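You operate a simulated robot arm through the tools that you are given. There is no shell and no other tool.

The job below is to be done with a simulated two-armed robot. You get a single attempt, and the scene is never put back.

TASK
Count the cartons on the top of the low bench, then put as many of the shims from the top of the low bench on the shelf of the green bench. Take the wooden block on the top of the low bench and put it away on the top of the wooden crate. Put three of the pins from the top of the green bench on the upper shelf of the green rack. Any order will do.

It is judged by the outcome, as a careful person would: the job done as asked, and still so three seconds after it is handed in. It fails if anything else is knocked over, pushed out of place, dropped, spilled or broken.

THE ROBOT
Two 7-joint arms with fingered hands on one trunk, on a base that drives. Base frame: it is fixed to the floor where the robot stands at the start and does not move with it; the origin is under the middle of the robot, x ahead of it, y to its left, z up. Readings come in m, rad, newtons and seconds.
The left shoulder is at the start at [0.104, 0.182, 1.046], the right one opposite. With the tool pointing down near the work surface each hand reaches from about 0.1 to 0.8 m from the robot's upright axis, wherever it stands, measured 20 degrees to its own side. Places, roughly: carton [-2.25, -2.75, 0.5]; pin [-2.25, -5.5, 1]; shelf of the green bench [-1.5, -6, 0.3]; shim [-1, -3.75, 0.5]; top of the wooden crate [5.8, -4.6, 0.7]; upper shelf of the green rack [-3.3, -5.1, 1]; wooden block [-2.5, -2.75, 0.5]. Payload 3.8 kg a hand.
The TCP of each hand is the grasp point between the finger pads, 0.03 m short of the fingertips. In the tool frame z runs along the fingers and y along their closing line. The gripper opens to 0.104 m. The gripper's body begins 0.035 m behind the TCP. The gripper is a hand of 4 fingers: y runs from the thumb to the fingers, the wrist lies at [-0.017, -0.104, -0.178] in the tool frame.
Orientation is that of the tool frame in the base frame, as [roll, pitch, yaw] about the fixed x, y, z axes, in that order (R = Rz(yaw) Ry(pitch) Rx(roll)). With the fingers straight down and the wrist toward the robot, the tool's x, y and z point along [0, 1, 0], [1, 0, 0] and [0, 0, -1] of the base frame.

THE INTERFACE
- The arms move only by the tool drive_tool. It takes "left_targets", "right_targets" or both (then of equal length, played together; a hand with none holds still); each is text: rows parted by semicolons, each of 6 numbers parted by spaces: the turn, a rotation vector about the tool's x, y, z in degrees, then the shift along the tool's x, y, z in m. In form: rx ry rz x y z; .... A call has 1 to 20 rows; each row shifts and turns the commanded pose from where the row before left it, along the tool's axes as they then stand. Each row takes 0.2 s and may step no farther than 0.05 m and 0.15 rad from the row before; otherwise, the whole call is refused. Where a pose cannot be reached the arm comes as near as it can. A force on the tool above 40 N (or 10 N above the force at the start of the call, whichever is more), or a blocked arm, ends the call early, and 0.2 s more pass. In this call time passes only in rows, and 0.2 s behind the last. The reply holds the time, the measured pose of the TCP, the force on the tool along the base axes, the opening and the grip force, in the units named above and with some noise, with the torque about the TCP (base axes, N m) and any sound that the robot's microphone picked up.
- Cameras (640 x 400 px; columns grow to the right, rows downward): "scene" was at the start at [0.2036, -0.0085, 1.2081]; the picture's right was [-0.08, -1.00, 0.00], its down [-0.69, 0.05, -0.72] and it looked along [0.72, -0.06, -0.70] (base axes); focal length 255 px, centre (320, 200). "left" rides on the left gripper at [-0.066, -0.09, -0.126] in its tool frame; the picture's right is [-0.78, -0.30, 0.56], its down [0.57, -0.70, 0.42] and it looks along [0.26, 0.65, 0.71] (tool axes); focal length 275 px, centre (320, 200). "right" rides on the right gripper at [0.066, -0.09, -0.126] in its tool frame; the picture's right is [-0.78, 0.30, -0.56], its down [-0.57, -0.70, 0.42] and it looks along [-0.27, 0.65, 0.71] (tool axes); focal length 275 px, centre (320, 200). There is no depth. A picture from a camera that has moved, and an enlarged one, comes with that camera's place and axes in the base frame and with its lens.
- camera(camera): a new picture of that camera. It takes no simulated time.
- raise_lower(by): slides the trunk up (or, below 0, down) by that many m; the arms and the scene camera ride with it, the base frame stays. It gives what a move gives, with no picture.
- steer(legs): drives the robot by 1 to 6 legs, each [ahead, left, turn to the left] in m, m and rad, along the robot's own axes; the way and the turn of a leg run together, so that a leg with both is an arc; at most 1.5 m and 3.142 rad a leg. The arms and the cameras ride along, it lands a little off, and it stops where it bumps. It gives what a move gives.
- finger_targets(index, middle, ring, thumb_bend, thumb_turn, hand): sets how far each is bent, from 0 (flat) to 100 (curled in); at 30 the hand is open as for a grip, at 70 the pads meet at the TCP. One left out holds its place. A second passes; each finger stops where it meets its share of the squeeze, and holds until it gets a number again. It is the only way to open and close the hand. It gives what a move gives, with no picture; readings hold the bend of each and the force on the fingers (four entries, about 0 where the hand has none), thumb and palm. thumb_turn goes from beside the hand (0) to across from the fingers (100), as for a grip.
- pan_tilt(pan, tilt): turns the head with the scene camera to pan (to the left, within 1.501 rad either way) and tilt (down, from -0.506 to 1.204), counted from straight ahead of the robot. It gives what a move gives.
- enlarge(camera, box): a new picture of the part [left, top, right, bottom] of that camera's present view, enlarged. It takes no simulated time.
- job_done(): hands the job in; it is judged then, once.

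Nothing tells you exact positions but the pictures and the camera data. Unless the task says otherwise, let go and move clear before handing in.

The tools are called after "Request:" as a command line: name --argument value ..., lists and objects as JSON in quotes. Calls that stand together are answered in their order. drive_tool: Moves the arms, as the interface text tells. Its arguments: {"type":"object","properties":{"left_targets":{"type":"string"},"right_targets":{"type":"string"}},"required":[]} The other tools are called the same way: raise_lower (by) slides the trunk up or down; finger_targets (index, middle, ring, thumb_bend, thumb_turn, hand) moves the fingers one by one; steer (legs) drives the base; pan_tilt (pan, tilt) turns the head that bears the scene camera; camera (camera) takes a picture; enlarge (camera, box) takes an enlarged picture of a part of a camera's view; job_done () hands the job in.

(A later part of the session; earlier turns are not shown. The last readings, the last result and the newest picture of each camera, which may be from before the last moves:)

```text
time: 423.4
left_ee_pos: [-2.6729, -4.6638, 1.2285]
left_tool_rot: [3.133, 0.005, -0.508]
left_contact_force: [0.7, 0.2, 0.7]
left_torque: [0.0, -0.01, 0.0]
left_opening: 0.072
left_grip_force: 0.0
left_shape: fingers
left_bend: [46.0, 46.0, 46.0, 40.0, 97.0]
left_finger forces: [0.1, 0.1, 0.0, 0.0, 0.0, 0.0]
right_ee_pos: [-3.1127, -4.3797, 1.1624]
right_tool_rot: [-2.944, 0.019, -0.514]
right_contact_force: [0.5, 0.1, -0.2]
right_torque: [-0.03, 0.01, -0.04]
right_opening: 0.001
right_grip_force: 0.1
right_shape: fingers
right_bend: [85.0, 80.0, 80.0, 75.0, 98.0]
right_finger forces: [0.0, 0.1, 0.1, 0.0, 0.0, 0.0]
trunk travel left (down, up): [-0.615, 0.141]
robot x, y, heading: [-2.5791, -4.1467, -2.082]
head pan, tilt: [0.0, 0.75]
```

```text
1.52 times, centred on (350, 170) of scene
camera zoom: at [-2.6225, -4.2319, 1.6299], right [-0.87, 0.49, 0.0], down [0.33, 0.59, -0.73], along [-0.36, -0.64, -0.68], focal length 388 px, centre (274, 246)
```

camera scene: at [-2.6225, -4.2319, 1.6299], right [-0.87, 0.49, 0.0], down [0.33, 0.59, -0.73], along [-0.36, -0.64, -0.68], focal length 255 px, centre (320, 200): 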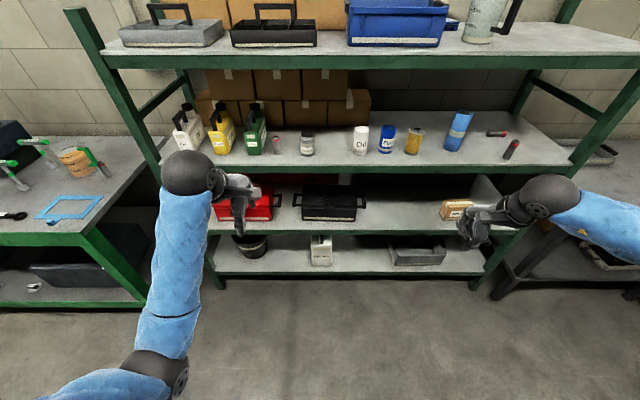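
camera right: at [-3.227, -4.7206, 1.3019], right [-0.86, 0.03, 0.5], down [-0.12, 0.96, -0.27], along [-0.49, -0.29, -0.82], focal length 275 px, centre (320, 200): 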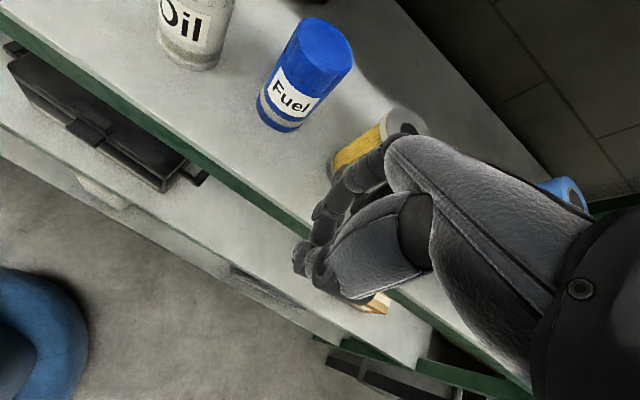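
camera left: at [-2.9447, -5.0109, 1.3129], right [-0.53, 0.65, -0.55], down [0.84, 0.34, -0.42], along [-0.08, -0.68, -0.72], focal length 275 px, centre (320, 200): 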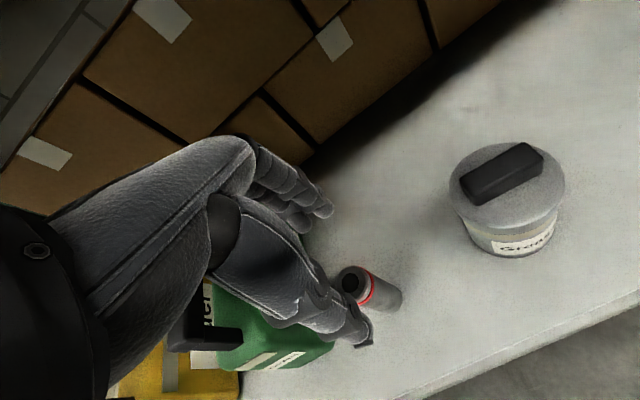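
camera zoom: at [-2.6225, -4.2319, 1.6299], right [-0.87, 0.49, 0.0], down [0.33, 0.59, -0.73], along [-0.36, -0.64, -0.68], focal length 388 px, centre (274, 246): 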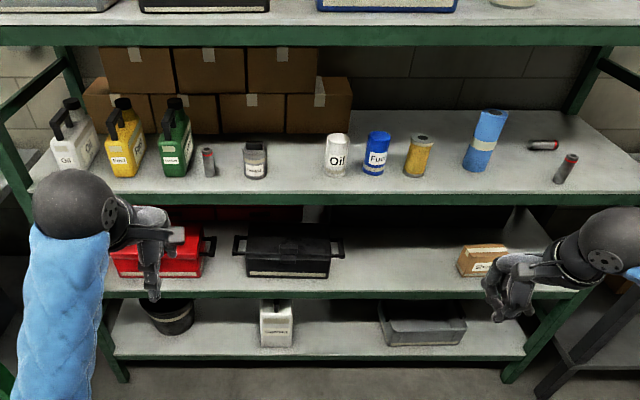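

All three pins are on the upper shelf (two standing, one lying). Next the wooden block: I go around the right end of the low bench to its front side.

Request:
steer --legs '[[0, -1.48, 0], [-1.1, 0, 0], [-1.07, 0, 0]]'

Request:
pan_tilt --pan 0.6 --tilt 0.6

Request:
camera --camera "scene"

```text
time: 441.0
left_ee_pos: [-2.9111, -2.0649, 1.2278]
left_tool_rot: [3.134, 0.004, -0.489]
left_contact_force: [-0.2, 0.1, -0.2]
left_torque: [0.02, 0.01, 0.02]
left_opening: 0.0718
left_grip_force: 0.1
left_shape: fingers
left_bend: [46.0, 46.0, 46.0, 40.0, 97.0]
left_finger forces: [0.0, 0.0, 0.1, 0.0, 0.0, 0.0]
right_ee_pos: [-3.3552, -1.7876, 1.1621]
right_tool_rot: [-2.945, 0.019, -0.494]
right_contact_force: [0.5, -0.1, 0.2]
right_torque: [0.01, 0.02, 0.01]
right_opening: 0.0012
right_grip_force: 0.2
right_shape: fingers
right_bend: [85.0, 80.0, 80.0, 75.0, 98.0]
right_finger forces: [0.0, 0.0, 0.0, 0.0, 0.1, 0.0]
trunk travel left (down, up): [-0.615, 0.141]
robot x, y, heading: [-2.8272, -1.5477, -2.064]
head pan, tilt: [0.0, 0.75]
```

```text
time: 442.0
left_ee_pos: [-2.9128, -2.064, 1.2272]
left_tool_rot: [3.134, 0.007, -0.49]
left_contact_force: [0.5, 0.0, -0.1]
left_torque: [0.02, -0.01, 0.0]
left_opening: 0.0717
left_grip_force: 0.0
left_shape: fingers
left_bend: [46.0, 46.0, 46.0, 40.0, 97.0]
left_finger forces: [0.0, 0.0, 0.1, 0.0, 0.0, 0.0]
right_ee_pos: [-3.3562, -1.7881, 1.1625]
right_tool_rot: [-2.942, 0.019, -0.495]
right_contact_force: [-0.6, 0.1, -0.1]
right_torque: [-0.01, -0.01, 0.01]
right_opening: 0.0012
right_grip_force: 0.0
right_shape: fingers
right_bend: [85.0, 80.0, 80.0, 75.0, 98.0]
right_finger forces: [0.1, 0.0, 0.0, 0.0, 0.1, 0.0]
trunk travel left (down, up): [-0.615, 0.141]
robot x, y, heading: [-2.8253, -1.5407, -2.065]
head pan, tilt: [0.6, 0.6]
```

```text
taken
camera scene: at [-2.8206, -1.647, 1.6427], right [-0.99, -0.11, 0.0], down [-0.06, 0.56, -0.82], along [0.09, -0.82, -0.57], focal length 255 px, centre (320, 200)
```

scene: 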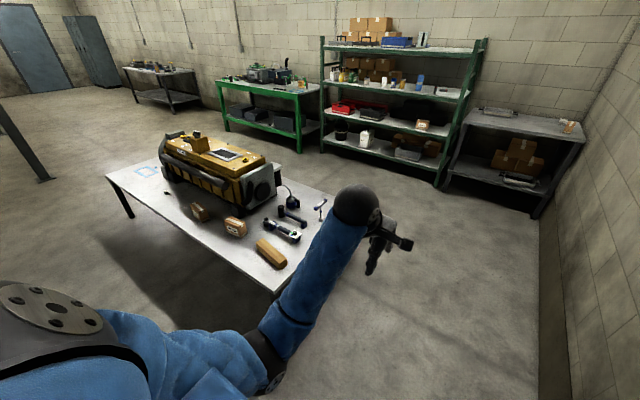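

Request:
enlarge --camera "scene" --box '[100, 120, 350, 300]'

Request:
enlarge --camera "scene" --box '[320, 50, 500, 160]'

```text
2.22 times, centred on (225, 210) of scene
camera zoom: at [-2.8206, -1.647, 1.6427], right [-0.99, -0.11, 0.0], down [-0.06, 0.56, -0.82], along [0.09, -0.82, -0.57], focal length 566 px, centre (531, 178)
```

zoom: 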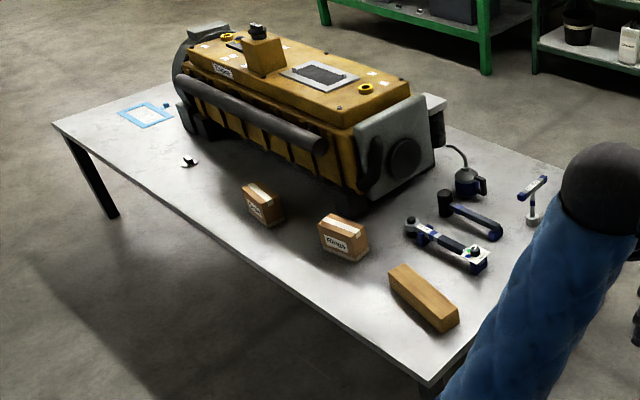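

```text
3.56 times, centred on (410, 105) of scene
camera zoom: at [-2.8206, -1.647, 1.6427], right [-0.99, -0.11, 0.0], down [-0.06, 0.56, -0.82], along [0.09, -0.82, -0.57], focal length 906 px, centre (0, 538)
```

zoom: 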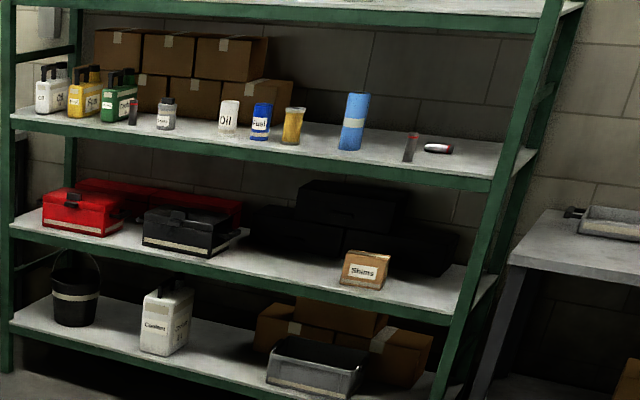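

I count two cartons on the low bench (Seals, Rings), matching the two shims moved, and all three pins show on the rack. Now I measure the wooden block.

Request:
enlarge --camera "scene" --box '[230, 220, 310, 280]'

```text
6.67 times, centred on (270, 250) of scene
camera zoom: at [-2.8206, -1.647, 1.6427], right [-0.99, -0.11, 0.0], down [-0.06, 0.56, -0.82], along [0.09, -0.82, -0.57], focal length 1699 px, centre (653, -133)
```

zoom: 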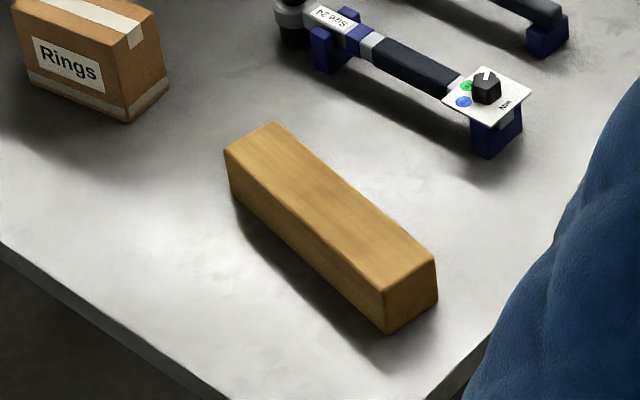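

The block is about 24 × 5 × 5 cm at (-2.42, -2.68), rotated a bit. I drive to the front of the bench so the block lies crosswise for my left hand, then lower the trunk.

Request:
steer --legs '[[0.1, 0.82, 0], [0, 0, -0.187]]'

Request:
pan_tilt --pan 0.2 --tilt 0.85

Request:
camera --camera "scene"

Request:
camera --camera "left"

```text
time: 447.2
left_ee_pos: [-2.3329, -2.5202, 1.2281]
left_tool_rot: [3.134, 0.005, -0.692]
left_contact_force: [-0.5, -0.3, 0.0]
left_torque: [-0.01, -0.01, -0.01]
left_opening: 0.0718
left_grip_force: 0.1
left_shape: fingers
left_bend: [46.0, 46.0, 46.0, 40.0, 97.0]
left_finger forces: [0.0, 0.1, 0.1, 0.1, 0.1, 0.0]
right_ee_pos: [-2.7141, -2.1602, 1.1616]
right_tool_rot: [-2.944, 0.02, -0.696]
right_contact_force: [1.2, 0.1, 0.0]
right_torque: [0.04, -0.02, -0.01]
right_opening: 0.001
right_grip_force: 0.1
right_shape: fingers
right_bend: [85.0, 80.0, 80.0, 75.0, 98.0]
right_finger forces: [0.1, 0.0, 0.0, 0.0, 0.1, 0.0]
trunk travel left (down, up): [-0.615, 0.141]
robot x, y, heading: [-2.1478, -2.0271, -2.27]
head pan, tilt: [0.6, 0.6]
```

```text
time: 448.1
left_ee_pos: [-2.3328, -2.5205, 1.2282]
left_tool_rot: [3.135, 0.006, -0.691]
left_contact_force: [0.2, -0.5, 0.0]
left_torque: [-0.02, 0.01, -0.01]
left_opening: 0.0718
left_grip_force: 0.0
left_shape: fingers
left_bend: [46.0, 46.0, 46.0, 40.0, 97.0]
left_finger forces: [0.1, 0.0, 0.0, 0.1, 0.0, 0.1]
right_ee_pos: [-2.7132, -2.1605, 1.1621]
right_tool_rot: [-2.942, 0.021, -0.696]
right_contact_force: [0.2, 0.1, -0.2]
right_torque: [0.01, 0.01, 0.01]
right_opening: 0.0011
right_grip_force: 0.0
right_shape: fingers
right_bend: [85.0, 80.0, 80.0, 75.0, 98.0]
right_finger forces: [0.0, 0.1, 0.0, 0.0, 0.1, 0.0]
trunk travel left (down, up): [-0.615, 0.141]
robot x, y, heading: [-2.1439, -2.0265, -2.262]
head pan, tilt: [0.201, 0.85]
```

```text
taken
camera scene: at [-2.188, -2.1094, 1.6219], right [-0.88, 0.47, 0.0], down [0.35, 0.66, -0.66], along [-0.31, -0.58, -0.75], focal length 255 px, centre (320, 200)
```

scene: 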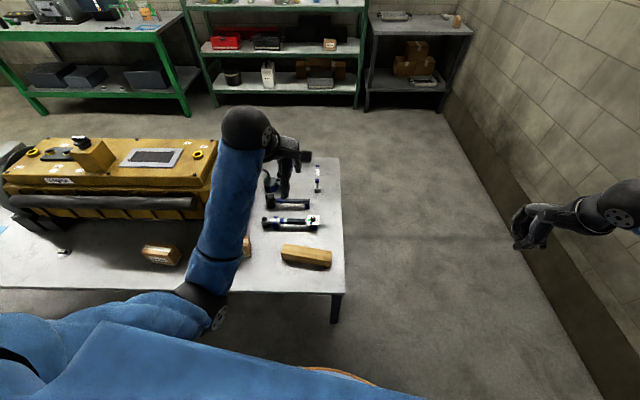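

```text
taken
camera left: at [-2.3254, -2.4087, 1.3534], right [-0.41, 0.72, -0.55], down [0.88, 0.17, -0.43], along [-0.22, -0.67, -0.71], focal length 275 px, centre (320, 200)
```

left: 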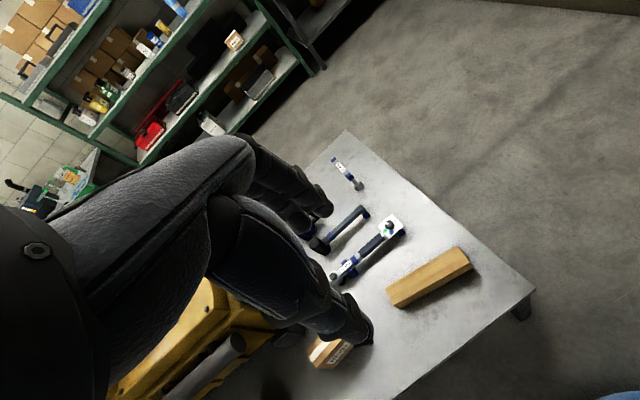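

I extend the left hand over the block at height, then lower the trunk.

Request:
drive_tool --left_targets "0 0 0 0.01 0.045 0; 0 0 0 0.01 0.045 0; 0 0 0 0.01 0.045 0; 0 0 0 0 0.03 0"

Request:
raise_lower --by -0.35

Request:
camera --camera "left"

Request:
camera --camera "scene"

```text
time: 449.1
left_ee_pos: [-2.417, -2.6699, 1.2308]
left_tool_rot: [3.134, 0.006, -0.692]
left_contact_force: [-0.5, 0.2, 0.7]
left_torque: [0.0, -0.02, 0.02]
left_opening: 0.0713
left_grip_force: 0.1
left_shape: fingers
left_bend: [46.0, 46.0, 46.0, 40.0, 97.0]
left_finger forces: [0.0, 0.0, 0.0, 0.1, 0.1, 0.1]
right_ee_pos: [-2.7127, -2.1607, 1.1621]
right_tool_rot: [-2.942, 0.019, -0.695]
right_contact_force: [0.2, -0.5, -0.5]
right_torque: [0.01, -0.01, 0.0]
right_opening: 0.001
right_grip_force: 0.1
right_shape: fingers
right_bend: [85.0, 80.0, 80.0, 75.0, 98.0]
right_finger forces: [0.0, 0.0, 0.0, 0.0, 0.1, 0.0]
trunk travel left (down, up): [-0.615, 0.141]
robot x, y, heading: [-2.1466, -2.0289, -2.269]
head pan, tilt: [0.201, 0.85]
```

```text
time: 452.5
left_ee_pos: [-2.414, -2.6664, 0.8793]
left_tool_rot: [3.131, 0.006, -0.693]
left_contact_force: [-1.0, 0.4, 0.6]
left_torque: [0.01, 0.01, 0.03]
left_opening: 0.0715
left_grip_force: 0.1
left_shape: fingers
left_bend: [46.0, 46.0, 46.0, 40.0, 97.0]
left_finger forces: [0.0, 0.1, 0.1, 0.0, 0.1, 0.0]
right_ee_pos: [-2.7124, -2.1598, 0.8134]
right_tool_rot: [-2.945, 0.02, -0.696]
right_contact_force: [-0.5, -0.3, 0.4]
right_torque: [-0.03, 0.03, 0.03]
right_opening: 0.0011
right_grip_force: 0.0
right_shape: fingers
right_bend: [85.0, 80.0, 80.0, 75.0, 98.0]
right_finger forces: [0.0, 0.0, 0.1, 0.0, 0.1, 0.0]
trunk travel left (down, up): [-0.265, 0.491]
robot x, y, heading: [-2.1478, -2.0299, -2.266]
head pan, tilt: [0.201, 0.85]
```

```text
taken
camera left: at [-2.4075, -2.5546, 1.005], right [-0.41, 0.72, -0.55], down [0.88, 0.17, -0.43], along [-0.22, -0.67, -0.71], focal length 275 px, centre (320, 200)
```

left: 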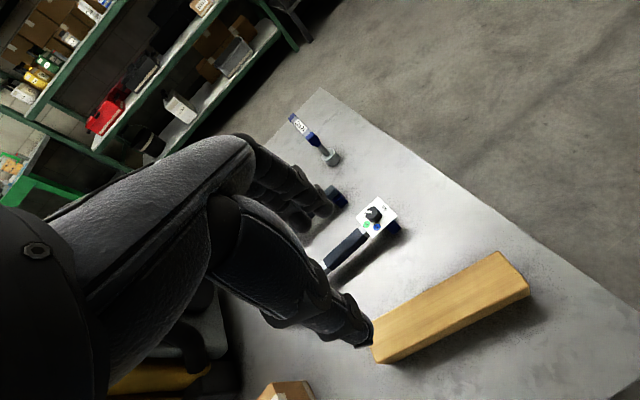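

```text
taken
camera scene: at [-2.2357, -2.1664, 1.2691], right [-0.88, 0.47, 0.0], down [0.36, 0.66, -0.66], along [-0.31, -0.58, -0.75], focal length 255 px, centre (320, 200)
```

scene: 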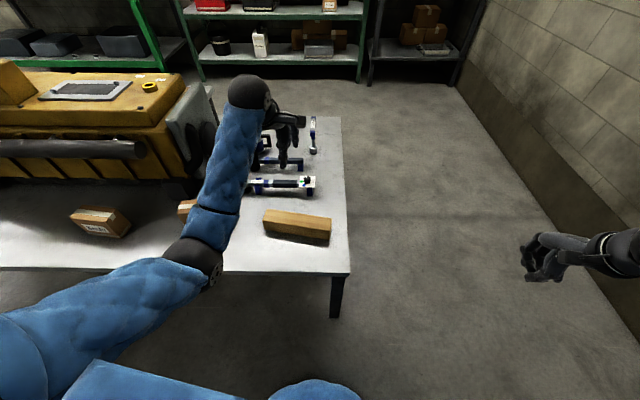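

Request:
enlarge --camera "left" --box '[340, 230, 560, 380]'

Request:
enlarge --camera "scene" --box '[230, 130, 370, 260]'

```text
2.67 times, centred on (450, 305) of left
camera zoom: at [-2.4075, -2.5546, 1.005], right [-0.41, 0.72, -0.55], down [0.88, 0.17, -0.43], along [-0.22, -0.67, -0.71], focal length 734 px, centre (-27, -80)
```

zoom: 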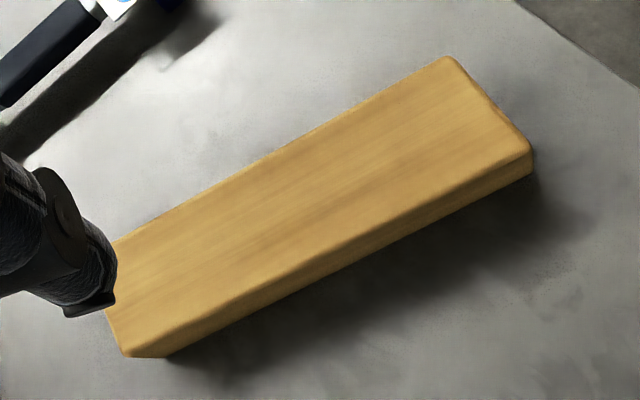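

```text
3.08 times, centred on (300, 195) of scene
camera zoom: at [-2.2357, -2.1664, 1.2691], right [-0.88, 0.47, 0.0], down [0.36, 0.66, -0.66], along [-0.31, -0.58, -0.75], focal length 784 px, centre (382, 215)
```

zoom: 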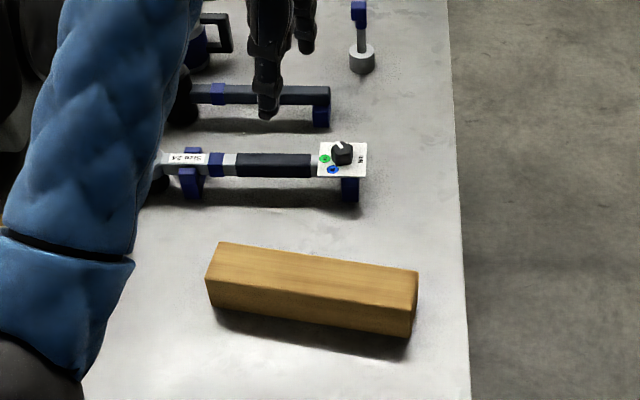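

The block's axis matches my hand. I open the hand, centre it, lower the trunk and then the hand around the block.

Request:
finger_targets --hand "left" --index 33 --middle 33 --ring 33 --thumb_bend 31

Request:
raise_lower --by -0.15

Request:
drive_tool --left_targets "0 0 0 -0.0045 0.015 0.02; 0 0 0 0 0 0.035; 0 0 0 0 0 0.035; 0 0 0 0 0 0.02"

Request:
camera --camera "left"

Request:
camera --camera "scene"

```text
time: 453.5
left_ee_pos: [-2.4155, -2.6667, 0.8789]
left_tool_rot: [3.135, 0.006, -0.691]
left_contact_force: [-0.6, -1.4, 0.1]
left_torque: [-0.02, -0.02, 0.01]
left_opening: 0.0992
left_grip_force: 0.1
left_shape: fingers
left_bend: [33.0, 33.0, 33.0, 31.0, 97.0]
left_finger forces: [0.0, 0.0, 0.1, 0.0, 0.1, 0.0]
right_ee_pos: [-2.7125, -2.1607, 0.8124]
right_tool_rot: [-2.942, 0.021, -0.694]
right_contact_force: [-0.1, 0.2, 0.9]
right_torque: [0.0, -0.02, -0.01]
right_opening: 0.0009
right_grip_force: 0.0
right_shape: fingers
right_bend: [85.0, 80.0, 80.0, 75.0, 98.0]
right_finger forces: [0.0, 0.1, 0.0, 0.1, 0.1, 0.0]
trunk travel left (down, up): [-0.265, 0.491]
robot x, y, heading: [-2.1466, -2.0307, -2.268]
head pan, tilt: [0.201, 0.85]
```

```text
time: 455.2
left_ee_pos: [-2.4154, -2.6658, 0.7298]
left_tool_rot: [3.133, 0.007, -0.692]
left_contact_force: [0.2, 0.5, -0.3]
left_torque: [-0.02, 0.0, 0.0]
left_opening: 0.0989
left_grip_force: 0.1
left_shape: fingers
left_bend: [33.0, 33.0, 33.0, 31.0, 97.0]
left_finger forces: [0.1, 0.0, 0.0, 0.0, 0.1, 0.1]
right_ee_pos: [-2.7118, -2.161, 0.6629]
right_tool_rot: [-2.943, 0.019, -0.696]
right_contact_force: [0.4, 0.2, 0.9]
right_torque: [0.01, 0.0, 0.03]
right_opening: 0.0011
right_grip_force: 0.1
right_shape: fingers
right_bend: [85.0, 80.0, 80.0, 75.0, 98.0]
right_finger forces: [0.1, 0.1, 0.0, 0.0, 0.0, 0.0]
trunk travel left (down, up): [-0.115, 0.641]
robot x, y, heading: [-2.1458, -2.0299, -2.259]
head pan, tilt: [0.201, 0.85]
```

```text
time: 456.2
left_ee_pos: [-2.4304, -2.6761, 0.6203]
left_tool_rot: [3.132, 0.006, -0.69]
left_contact_force: [0.9, 0.0, -0.5]
left_torque: [-0.01, 0.03, 0.0]
left_opening: 0.0993
left_grip_force: 0.1
left_shape: fingers
left_bend: [33.0, 33.0, 33.0, 31.0, 97.0]
left_finger forces: [0.1, 0.0, 0.0, 0.0, 0.0, 0.1]
right_ee_pos: [-2.713, -2.1595, 0.6615]
right_tool_rot: [-2.943, 0.019, -0.697]
right_contact_force: [-0.4, 0.2, -1.0]
right_torque: [0.0, 0.02, 0.02]
right_opening: 0.0012
right_grip_force: 0.0
right_shape: fingers
right_bend: [85.0, 80.0, 80.0, 75.0, 98.0]
right_finger forces: [0.0, 0.0, 0.0, 0.0, 0.0, 0.1]
trunk travel left (down, up): [-0.115, 0.641]
robot x, y, heading: [-2.1484, -2.0291, -2.269]
head pan, tilt: [0.201, 0.85]
```

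```text
taken
camera left: at [-2.4223, -2.5646, 0.7453], right [-0.41, 0.72, -0.55], down [0.88, 0.17, -0.43], along [-0.22, -0.67, -0.71], focal length 275 px, centre (320, 200)
```

left: 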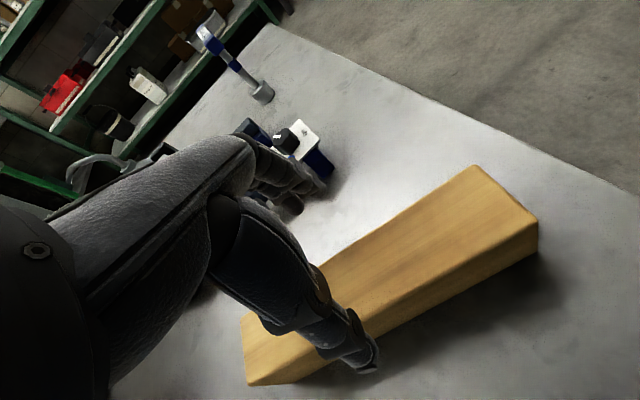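

```text
taken
camera scene: at [-2.2864, -2.2273, 1.1127], right [-0.88, 0.47, 0.0], down [0.36, 0.66, -0.66], along [-0.31, -0.58, -0.75], focal length 255 px, centre (320, 200)
```

scene: 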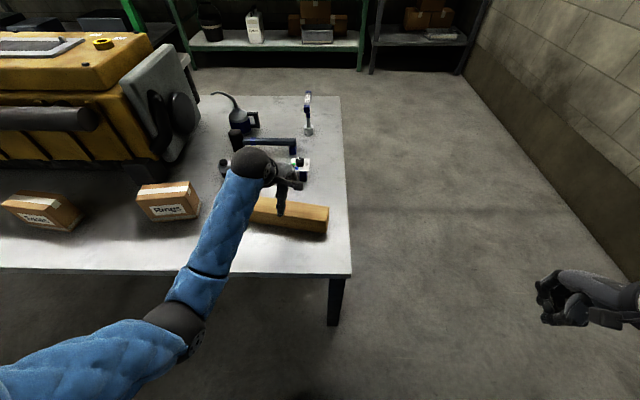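

The block is centred between thumb and fingers. I lower to grasp height and close.

Request:
drive_tool --left_targets "0 0 0 0 -0.003 0.03; 0 0 0 0 0 0.025; 0 0 0 0 0 0.014"

Request:
finger_targets --hand "left" --index 75 --middle 75 --ring 75 --thumb_bend 75

Request:
camera --camera "left"

```text
time: 457.0
left_ee_pos: [-2.4272, -2.6753, 0.5494]
left_tool_rot: [3.136, 0.007, -0.691]
left_contact_force: [-0.5, -0.1, -0.5]
left_torque: [-0.03, -0.01, -0.04]
left_opening: 0.0993
left_grip_force: 0.1
left_shape: fingers
left_bend: [33.0, 33.0, 33.0, 31.0, 97.0]
left_finger forces: [0.1, 0.1, 0.0, 0.0, 0.0, 0.0]
right_ee_pos: [-2.7136, -2.1611, 0.661]
right_tool_rot: [-2.943, 0.019, -0.695]
right_contact_force: [0.6, 0.1, -0.4]
right_torque: [0.01, 0.01, 0.01]
right_opening: 0.001
right_grip_force: 0.1
right_shape: fingers
right_bend: [85.0, 80.0, 80.0, 75.0, 98.0]
right_finger forces: [0.0, 0.0, 0.1, 0.1, 0.0, 0.0]
trunk travel left (down, up): [-0.115, 0.641]
robot x, y, heading: [-2.1467, -2.0313, -2.27]
head pan, tilt: [0.201, 0.85]
```

```text
time: 458.0
left_ee_pos: [-2.4275, -2.6745, 0.5509]
left_tool_rot: [3.134, 0.006, -0.691]
left_contact_force: [-0.8, -1.5, 0.1]
left_torque: [-0.14, 0.04, -0.15]
left_opening: 0.0558
left_grip_force: 27.7
left_shape: fingers
left_bend: [53.0, 56.0, 57.0, 51.0, 95.0]
left_finger forces: [9.9, 9.3, 9.1, 0.0, 27.7, 0.0]
right_ee_pos: [-2.7138, -2.1604, 0.6613]
right_tool_rot: [-2.943, 0.02, -0.695]
right_contact_force: [0.0, -0.7, -0.9]
right_torque: [0.02, -0.01, 0.02]
right_opening: 0.001
right_grip_force: 0.0
right_shape: fingers
right_bend: [85.0, 80.0, 80.0, 75.0, 98.0]
right_finger forces: [0.0, 0.0, 0.0, 0.1, 0.1, 0.0]
trunk travel left (down, up): [-0.115, 0.641]
robot x, y, heading: [-2.1473, -2.0281, -2.268]
head pan, tilt: [0.201, 0.85]
```

```text
taken
camera left: at [-2.4201, -2.5626, 0.6761], right [-0.41, 0.72, -0.55], down [0.88, 0.17, -0.43], along [-0.22, -0.67, -0.71], focal length 275 px, centre (320, 200)
```

left: 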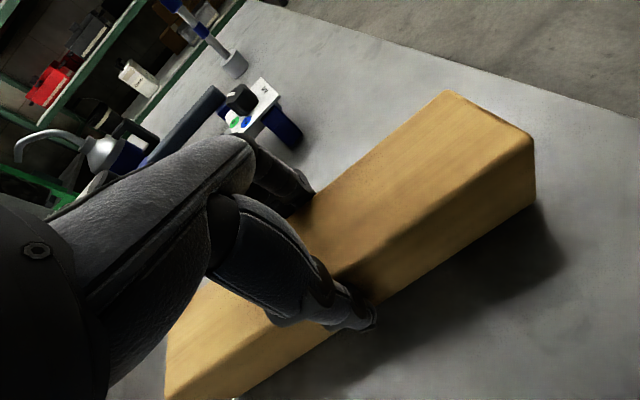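

A firm three-finger grip (about 28 N). I lift with the trunk.

Request:
raise_lower --by 0.15

Request:
camera --camera "left"

Request:
camera --camera "scene"

```text
time: 459.8
left_ee_pos: [-2.4284, -2.6741, 0.6982]
left_tool_rot: [3.135, 0.004, -0.692]
left_contact_force: [-0.3, 0.3, -3.6]
left_torque: [0.03, 0.03, -0.02]
left_opening: 0.0555
left_grip_force: 27.2
left_shape: fingers
left_bend: [53.0, 56.0, 58.0, 52.0, 94.0]
left_finger forces: [10.7, 8.5, 8.2, 0.0, 27.1, 0.1]
right_ee_pos: [-2.7115, -2.1615, 0.8102]
right_tool_rot: [-2.941, 0.021, -0.697]
right_contact_force: [-0.4, 0.0, 0.0]
right_torque: [0.02, 0.01, -0.05]
right_opening: 0.001
right_grip_force: 0.1
right_shape: fingers
right_bend: [85.0, 80.0, 80.0, 75.0, 98.0]
right_finger forces: [0.0, 0.0, 0.0, 0.0, 0.0, 0.1]
trunk travel left (down, up): [-0.265, 0.491]
robot x, y, heading: [-2.1448, -2.0246, -2.268]
head pan, tilt: [0.201, 0.85]
```

```text
taken
camera left: at [-2.4207, -2.5618, 0.8244], right [-0.41, 0.72, -0.55], down [0.89, 0.17, -0.43], along [-0.22, -0.67, -0.71], focal length 275 px, centre (320, 200)
```

left: 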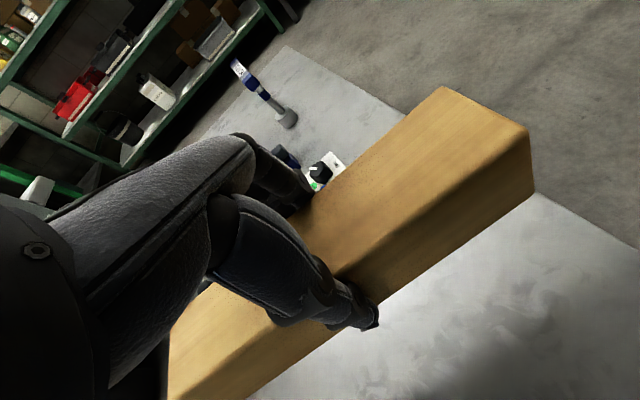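

```text
taken
camera scene: at [-2.2364, -2.1673, 1.2686], right [-0.88, 0.47, 0.0], down [0.36, 0.66, -0.66], along [-0.31, -0.58, -0.75], focal length 255 px, centre (320, 200)
```

scene: 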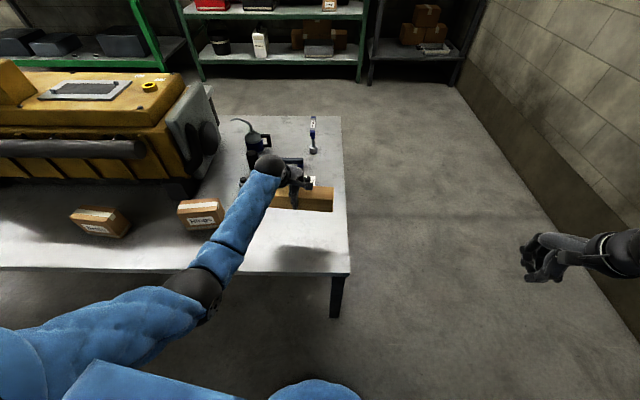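

The block is lifted clear. I raise more, pull it in close, back away from the bench and turn to the east towards the crate.

Request:
raise_lower --by 0.25

Request:
drive_tool --left_targets "0 0 0 0 -0.04 0; 0 0 0 0 -0.04 0; 0 0 0 0 -0.04 0; 0 0 0 0 -0.04 0"

Request:
steer --legs '[[-0.5, 0, 0], [0, 0, 2.17]]'

Request:
pan_tilt --pan 0 --tilt 0.25

Request:
camera --camera "scene"

Request:
camera --camera "left"

```text
time: 462.4
left_ee_pos: [-2.4283, -2.6742, 0.9485]
left_tool_rot: [3.135, 0.005, -0.692]
left_contact_force: [0.3, 0.3, -3.7]
left_torque: [0.02, 0.0, -0.03]
left_opening: 0.0556
left_grip_force: 27.2
left_shape: fingers
left_bend: [53.0, 56.0, 58.0, 52.0, 94.0]
left_finger forces: [10.6, 8.5, 8.1, 0.0, 26.9, 0.0]
right_ee_pos: [-2.7119, -2.1618, 1.0621]
right_tool_rot: [-2.942, 0.018, -0.695]
right_contact_force: [-0.1, 0.1, -0.2]
right_torque: [-0.01, -0.02, -0.02]
right_opening: 0.0009
right_grip_force: 0.1
right_shape: fingers
right_bend: [85.0, 80.0, 80.0, 75.0, 98.0]
right_finger forces: [0.0, 0.1, 0.0, 0.0, 0.0, 0.0]
trunk travel left (down, up): [-0.515, 0.241]
robot x, y, heading: [-2.1446, -2.0314, -2.266]
head pan, tilt: [0.201, 0.85]
```

```text
time: 463.4
left_ee_pos: [-2.3254, -2.5484, 0.948]
left_tool_rot: [3.134, 0.006, -0.692]
left_contact_force: [-0.3, 0.4, -3.5]
left_torque: [0.01, 0.03, 0.01]
left_opening: 0.0554
left_grip_force: 27.1
left_shape: fingers
left_bend: [53.0, 57.0, 58.0, 52.0, 94.0]
left_finger forces: [10.5, 8.4, 8.1, 0.0, 26.9, 0.0]
right_ee_pos: [-2.7118, -2.1598, 1.0615]
right_tool_rot: [-2.943, 0.019, -0.697]
right_contact_force: [-0.6, -0.7, 0.1]
right_torque: [0.03, 0.02, 0.03]
right_opening: 0.0008
right_grip_force: 0.0
right_shape: fingers
right_bend: [85.0, 80.0, 80.0, 75.0, 98.0]
right_finger forces: [0.0, 0.0, 0.0, 0.0, 0.1, 0.0]
trunk travel left (down, up): [-0.515, 0.241]
robot x, y, heading: [-2.148, -2.0287, -2.267]
head pan, tilt: [0.201, 0.85]
```

```text
time: 471.4
left_ee_pos: [-1.2906, -1.5135, 0.948]
left_tool_rot: [3.136, 0.006, 1.45]
left_contact_force: [-0.7, 0.1, -3.8]
left_torque: [-0.01, -0.02, 0.0]
left_opening: 0.055
left_grip_force: 25.6
left_shape: fingers
left_bend: [53.0, 57.0, 58.0, 52.0, 94.0]
left_finger forces: [9.7, 8.1, 7.7, 0.0, 25.1, 0.1]
right_ee_pos: [-1.4082, -2.0479, 1.062]
right_tool_rot: [-2.942, 0.02, 1.445]
right_contact_force: [-0.4, 0.2, 0.1]
right_torque: [0.01, -0.02, -0.01]
right_opening: 0.0012
right_grip_force: 0.0
right_shape: fingers
right_bend: [85.0, 80.0, 80.0, 75.0, 98.0]
right_finger forces: [0.1, 0.1, 0.0, 0.0, 0.0, 0.0]
trunk travel left (down, up): [-0.515, 0.241]
robot x, y, heading: [-1.8218, -1.6421, -0.123]
head pan, tilt: [0.201, 0.85]
```

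```text
time: 472.4
left_ee_pos: [-1.292, -1.5132, 0.9486]
left_tool_rot: [3.134, 0.006, 1.451]
left_contact_force: [0.0, -0.3, -3.9]
left_torque: [-0.04, -0.01, -0.01]
left_opening: 0.0547
left_grip_force: 24.7
left_shape: fingers
left_bend: [53.0, 57.0, 58.0, 52.0, 94.0]
left_finger forces: [9.6, 8.1, 7.6, 0.0, 25.2, 0.1]
right_ee_pos: [-1.4094, -2.0485, 1.0619]
right_tool_rot: [-2.942, 0.021, 1.447]
right_contact_force: [0.2, -0.6, 0.1]
right_torque: [-0.02, -0.01, 0.0]
right_opening: 0.0012
right_grip_force: 0.1
right_shape: fingers
right_bend: [85.0, 80.0, 80.0, 75.0, 98.0]
right_finger forces: [0.1, 0.1, 0.1, 0.0, 0.1, 0.0]
trunk travel left (down, up): [-0.515, 0.241]
robot x, y, heading: [-1.826, -1.6446, -0.123]
head pan, tilt: [0.0, 0.25]
```

```text
taken
camera scene: at [-1.7096, -1.66, 1.5746], right [-0.12, -0.99, 0.0], down [-0.25, 0.03, -0.97], along [0.96, -0.12, -0.25], focal length 255 px, centre (320, 200)
```

scene: 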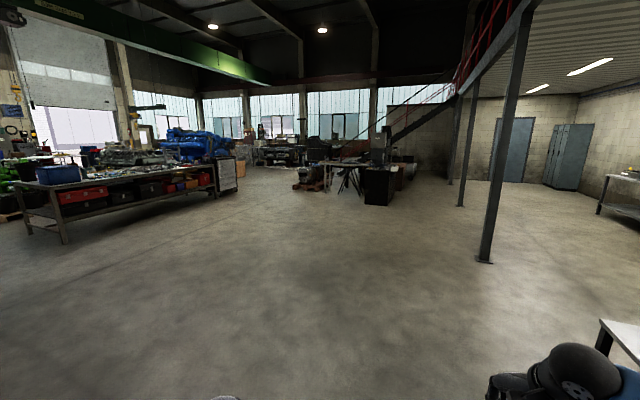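

```text
taken
camera left: at [-1.3884, -1.5671, 1.0735], right [-0.38, -0.74, -0.55], down [-0.62, 0.65, -0.43], along [0.68, 0.18, -0.71], focal length 275 px, centre (320, 200)
```

left: 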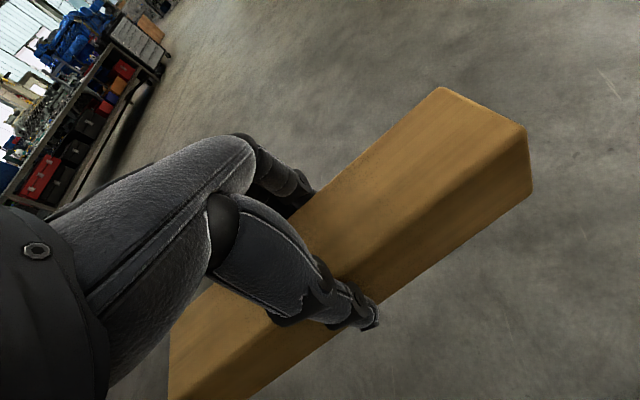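

Request:
enlarge --camera "scene" --box '[280, 120, 500, 270]'

```text
2.67 times, centred on (390, 195) of scene
camera zoom: at [-1.7096, -1.66, 1.5746], right [-0.12, -0.99, 0.0], down [-0.25, 0.03, -0.97], along [0.96, -0.12, -0.25], focal length 680 px, centre (133, 213)
```

zoom: 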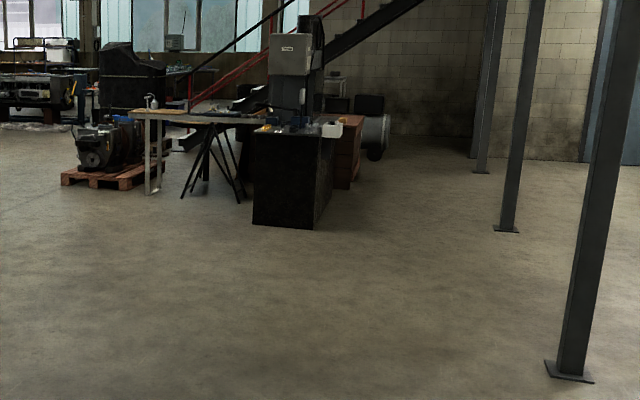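

I see the hall: the wooden crate is the brown box right behind the black machine, about 8 m away. The way along the open floor is clear; I drive towards it.

Request:
steer --legs '[[0, 0, -0.31], [1.45, 0, 0], [1.45, 0, 0], [1.3, 0, 0]]'

Request:
camera --camera "scene"

Request:
enlarge --camera "scene" --box '[220, 100, 520, 290]'

```text
time: 493.5
left_ee_pos: [2.5169, -3.478, 0.9478]
left_tool_rot: [3.135, 0.005, 1.121]
left_contact_force: [0.0, -0.4, -3.0]
left_torque: [-0.03, -0.04, -0.01]
left_opening: 0.0547
left_grip_force: 25.0
left_shape: fingers
left_bend: [53.0, 57.0, 58.0, 52.0, 94.0]
left_finger forces: [9.7, 8.0, 7.6, 0.0, 25.1, 0.1]
right_ee_pos: [2.233, -3.9483, 1.0615]
right_tool_rot: [-2.942, 0.021, 1.119]
right_contact_force: [-0.2, 0.3, 0.1]
right_torque: [0.02, 0.0, -0.01]
right_opening: 0.0012
right_grip_force: 0.0
right_shape: fingers
right_bend: [85.0, 80.0, 80.0, 75.0, 98.0]
right_finger forces: [0.1, 0.1, 0.0, 0.0, 0.0, 0.1]
trunk travel left (down, up): [-0.515, 0.241]
robot x, y, heading: [1.9667, -3.4318, -0.448]
head pan, tilt: [0.0, 0.25]
```

```text
taken
camera scene: at [2.0745, -3.4819, 1.5746], right [-0.43, -0.9, 0.0], down [-0.22, 0.11, -0.97], along [0.87, -0.42, -0.25], focal length 255 px, centre (320, 200)
```

scene: 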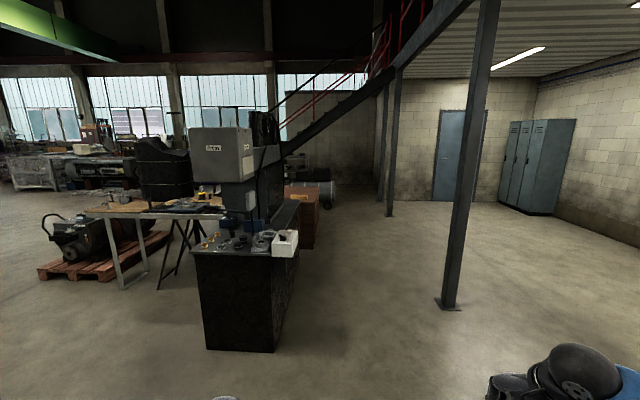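

```text
2.11 times, centred on (370, 195) of scene
camera zoom: at [2.0745, -3.4819, 1.5746], right [-0.43, -0.9, 0.0], down [-0.22, 0.11, -0.97], along [0.87, -0.42, -0.25], focal length 537 px, centre (215, 210)
```

zoom: 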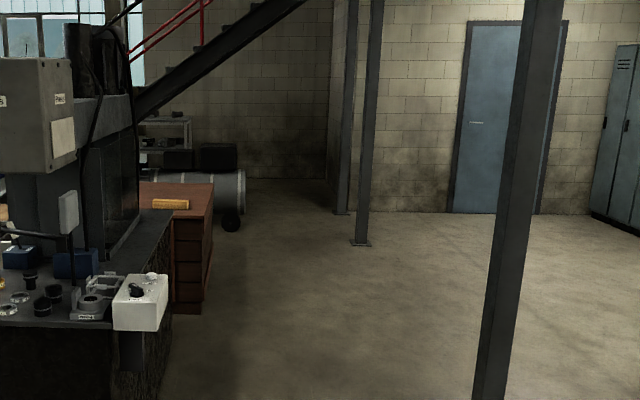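

The brown wooden box with a clear top stands behind the machine, about 3.5 m ahead; the open side is on its right. I drive between the machine and the pillar.

Request:
steer --legs '[[0, 0, -0.215], [1.3, 0, 0], [1.2, 0, 0]]'

Request:
pan_tilt --pan 0.5 --tilt 0.45

Request:
camera --camera "scene"

```text
time: 506.5
left_ee_pos: [4.4498, -5.1337, 0.9475]
left_tool_rot: [3.136, 0.006, 0.906]
left_contact_force: [0.2, 0.6, -2.7]
left_torque: [-0.05, -0.03, -0.02]
left_opening: 0.0546
left_grip_force: 25.8
left_shape: fingers
left_bend: [53.0, 57.0, 58.0, 52.0, 94.0]
left_finger forces: [9.7, 8.0, 7.5, 0.1, 25.0, 0.0]
right_ee_pos: [4.0721, -5.5292, 1.0613]
right_tool_rot: [-2.943, 0.02, 0.9]
right_contact_force: [-0.4, -0.6, 0.6]
right_torque: [-0.01, 0.0, 0.01]
right_opening: 0.0014
right_grip_force: 0.0
right_shape: fingers
right_bend: [85.0, 80.0, 80.0, 75.0, 98.0]
right_finger forces: [0.0, 0.0, 0.0, 0.1, 0.1, 0.0]
trunk travel left (down, up): [-0.515, 0.241]
robot x, y, heading: [3.9226, -4.9676, -0.668]
head pan, tilt: [0.0, 0.25]
```

```text
time: 507.4
left_ee_pos: [4.4492, -5.1341, 0.947]
left_tool_rot: [3.135, 0.005, 0.907]
left_contact_force: [0.2, 0.1, -4.3]
left_torque: [-0.04, -0.04, 0.01]
left_opening: 0.0548
left_grip_force: 25.1
left_shape: fingers
left_bend: [53.0, 57.0, 58.0, 52.0, 94.0]
left_finger forces: [9.7, 8.0, 7.5, 0.0, 24.9, 0.1]
right_ee_pos: [4.0723, -5.5306, 1.0623]
right_tool_rot: [-2.943, 0.021, 0.901]
right_contact_force: [0.4, -0.3, 0.4]
right_torque: [-0.01, 0.0, 0.0]
right_opening: 0.0009
right_grip_force: 0.0
right_shape: fingers
right_bend: [85.0, 80.0, 80.0, 75.0, 98.0]
right_finger forces: [0.0, 0.0, 0.1, 0.0, 0.0, 0.0]
trunk travel left (down, up): [-0.515, 0.241]
robot x, y, heading: [3.9243, -4.9693, -0.664]
head pan, tilt: [0.499, 0.45]
```

```text
taken
camera scene: at [4.0344, -4.9979, 1.556], right [-0.17, -0.99, 0.0], down [-0.43, 0.07, -0.9], along [0.89, -0.15, -0.44], focal length 255 px, centre (320, 200)
```

scene: 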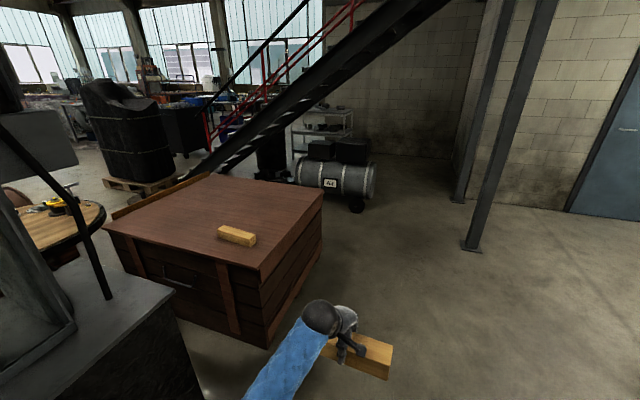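

The wooden crate is clear now: its top is about 1.1 × 1.1 m at z≈0.7 and already carries one similar block. I drive around to its open right side and turn to face it.

Request:
steer --legs '[[1.15, 0, 0], [0, 0, 1.724]]'

Request:
pan_tilt --pan 0 --tilt 0.6

Request:
camera --camera "scene"

```text
time: 517.5
left_ee_pos: [4.899, -5.1397, 0.9479]
left_tool_rot: [3.135, 0.005, 2.643]
left_contact_force: [-0.3, 0.8, -4.1]
left_torque: [-0.01, -0.03, -0.02]
left_opening: 0.0542
left_grip_force: 24.3
left_shape: fingers
left_bend: [54.0, 57.0, 59.0, 52.0, 94.0]
left_finger forces: [9.4, 7.7, 7.3, 0.0, 24.1, 0.0]
right_ee_pos: [5.3524, -5.4475, 1.0602]
right_tool_rot: [-2.942, 0.021, 2.64]
right_contact_force: [0.0, 0.5, 0.2]
right_torque: [0.02, -0.02, -0.01]
right_opening: 0.0009
right_grip_force: 0.1
right_shape: fingers
right_bend: [85.0, 80.0, 80.0, 75.0, 98.0]
right_finger forces: [0.0, 0.1, 0.1, 0.0, 0.0, 0.0]
trunk travel left (down, up): [-0.515, 0.241]
robot x, y, heading: [4.8218, -5.6833, 1.074]
head pan, tilt: [0.499, 0.45]
```

```text
time: 518.4
left_ee_pos: [4.8972, -5.1392, 0.9483]
left_tool_rot: [3.136, 0.003, 2.643]
left_contact_force: [0.3, -0.3, -3.9]
left_torque: [0.03, -0.01, -0.02]
left_opening: 0.0542
left_grip_force: 24.9
left_shape: fingers
left_bend: [54.0, 57.0, 59.0, 52.0, 94.0]
left_finger forces: [9.5, 7.7, 7.3, 0.0, 24.1, 0.0]
right_ee_pos: [5.3518, -5.4474, 1.0615]
right_tool_rot: [-2.942, 0.021, 2.64]
right_contact_force: [-0.9, 0.5, -0.4]
right_torque: [0.01, -0.03, 0.0]
right_opening: 0.001
right_grip_force: 0.0
right_shape: fingers
right_bend: [85.0, 80.0, 80.0, 75.0, 98.0]
right_finger forces: [0.0, 0.1, 0.1, 0.1, 0.0, 0.0]
trunk travel left (down, up): [-0.515, 0.241]
robot x, y, heading: [4.8202, -5.6856, 1.07]
head pan, tilt: [0.0, 0.6]
```

```text
taken
camera scene: at [4.8773, -5.5921, 1.5424], right [0.88, -0.48, 0.0], down [-0.27, -0.5, -0.82], along [0.4, 0.72, -0.57], focal length 255 px, centre (320, 200)
```

scene: 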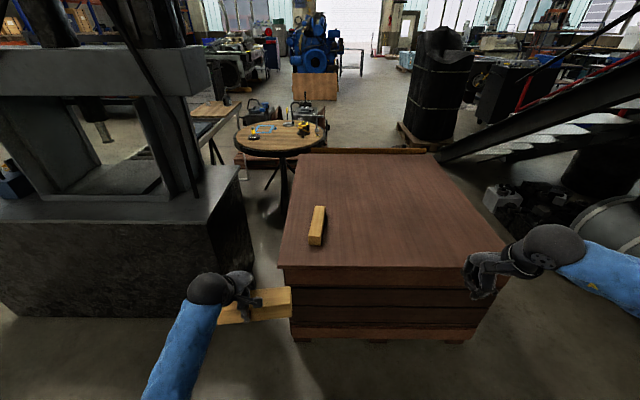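

I can place the block on the free right-middle part of the crate top. I slide right and move in.

Request:
steer --legs '[[0, -0.64, 0], [0.4, 0, 0]]'

Request:
camera --camera "scene"

Request:
camera --camera "left"

```text
time: 524.1
left_ee_pos: [5.6609, -5.0976, 0.9468]
left_tool_rot: [3.137, 0.006, 2.634]
left_contact_force: [0.5, -0.2, -4.7]
left_torque: [0.02, -0.01, -0.02]
left_opening: 0.054
left_grip_force: 24.1
left_shape: fingers
left_bend: [54.0, 57.0, 59.0, 52.0, 94.0]
left_finger forces: [9.4, 7.8, 7.3, 0.1, 24.2, 0.1]
right_ee_pos: [6.1099, -5.4089, 1.0609]
right_tool_rot: [-2.944, 0.022, 2.632]
right_contact_force: [0.5, 0.1, -0.7]
right_torque: [-0.02, 0.01, -0.03]
right_opening: 0.0009
right_grip_force: 0.0
right_shape: fingers
right_bend: [85.0, 80.0, 80.0, 75.0, 98.0]
right_finger forces: [0.0, 0.0, 0.0, 0.0, 0.0, 0.2]
trunk travel left (down, up): [-0.515, 0.241]
robot x, y, heading: [5.578, -5.6484, 1.061]
head pan, tilt: [0.0, 0.6]
```

```text
taken
camera scene: at [5.6359, -5.5504, 1.5423], right [0.87, -0.49, 0.0], down [-0.28, -0.49, -0.82], along [0.4, 0.72, -0.57], focal length 255 px, centre (320, 200)
```

scene: 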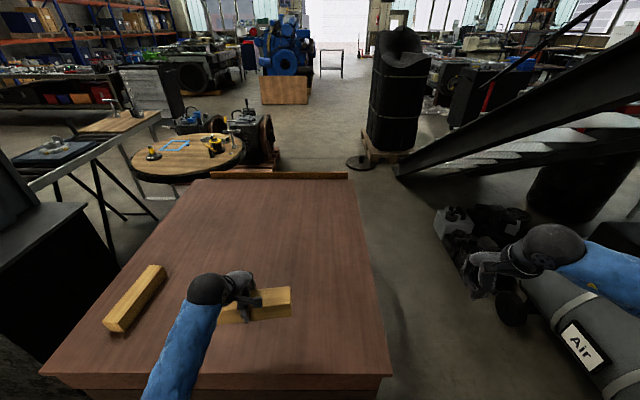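

```text
taken
camera left: at [5.673, -5.2088, 1.0729], right [0.54, -0.63, -0.55], down [-0.84, -0.33, -0.43], along [0.09, 0.7, -0.71], focal length 275 px, centre (320, 200)
```

left: 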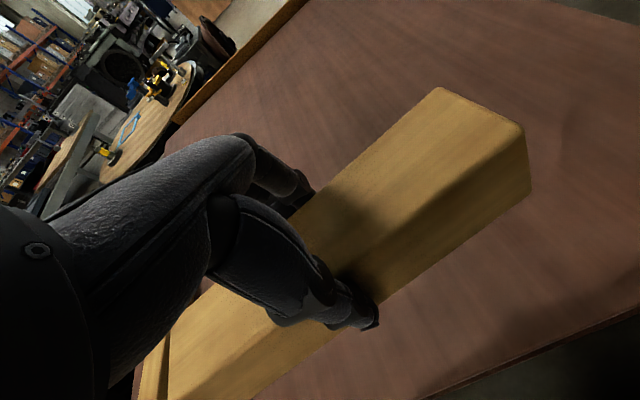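

The block hovers over the crate top. I extend a bit further in and lower in steps.

Request:
drive_tool --left_targets "0 0 0 0 0.035 0; 0 0 0 0 0.035 0; 0 0 0 0 0.03 0"

Request:
raise_lower --by -0.16

Request:
camera --camera "left"

Request:
camera --camera "scene"

```text
time: 524.9
left_ee_pos: [5.7078, -5.0091, 0.9463]
left_tool_rot: [3.138, 0.006, 2.634]
left_contact_force: [-0.4, 0.3, -4.0]
left_torque: [0.03, -0.03, 0.01]
left_opening: 0.0542
left_grip_force: 24.6
left_shape: fingers
left_bend: [54.0, 57.0, 59.0, 52.0, 94.0]
left_finger forces: [9.5, 7.7, 7.3, 0.0, 24.3, 0.0]
right_ee_pos: [6.1105, -5.4093, 1.0624]
right_tool_rot: [-2.942, 0.02, 2.63]
right_contact_force: [-0.6, -0.2, 0.2]
right_torque: [0.0, 0.01, 0.04]
right_opening: 0.001
right_grip_force: 0.2
right_shape: fingers
right_bend: [85.0, 80.0, 80.0, 75.0, 98.0]
right_finger forces: [0.0, 0.1, 0.1, 0.0, 0.0, 0.0]
trunk travel left (down, up): [-0.515, 0.241]
robot x, y, heading: [5.579, -5.6463, 1.059]
head pan, tilt: [0.0, 0.6]
```

```text
time: 526.7
left_ee_pos: [5.7085, -5.0109, 0.7882]
left_tool_rot: [3.135, 0.006, 2.635]
left_contact_force: [0.0, -0.6, -4.3]
left_torque: [0.04, -0.02, 0.01]
left_opening: 0.054
left_grip_force: 23.9
left_shape: fingers
left_bend: [54.0, 57.0, 59.0, 52.0, 94.0]
left_finger forces: [9.5, 7.7, 7.2, 0.0, 24.1, 0.0]
right_ee_pos: [6.1113, -5.4094, 0.902]
right_tool_rot: [-2.944, 0.018, 2.631]
right_contact_force: [0.5, 0.4, 0.8]
right_torque: [0.02, 0.03, 0.0]
right_opening: 0.0013
right_grip_force: 0.0
right_shape: fingers
right_bend: [85.0, 80.0, 80.0, 75.0, 98.0]
right_finger forces: [0.0, 0.1, 0.0, 0.0, 0.1, 0.1]
trunk travel left (down, up): [-0.355, 0.401]
robot x, y, heading: [5.5795, -5.6449, 1.059]
head pan, tilt: [0.0, 0.6]
```

```text
taken
camera left: at [5.7211, -5.1222, 0.9141], right [0.54, -0.63, -0.55], down [-0.84, -0.33, -0.43], along [0.09, 0.7, -0.71], focal length 275 px, centre (320, 200)
```

left: 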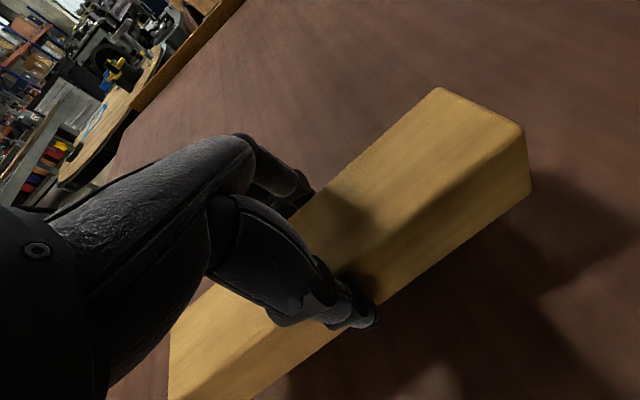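

```text
taken
camera scene: at [5.6516, -5.5221, 1.3815], right [0.87, -0.49, 0.0], down [-0.28, -0.49, -0.82], along [0.4, 0.72, -0.57], focal length 255 px, centre (320, 200)
```

scene: 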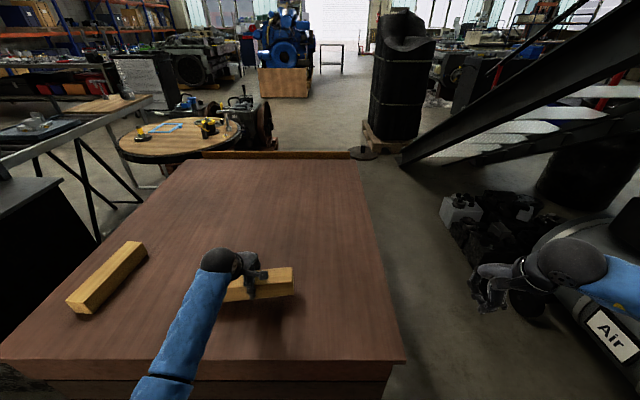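

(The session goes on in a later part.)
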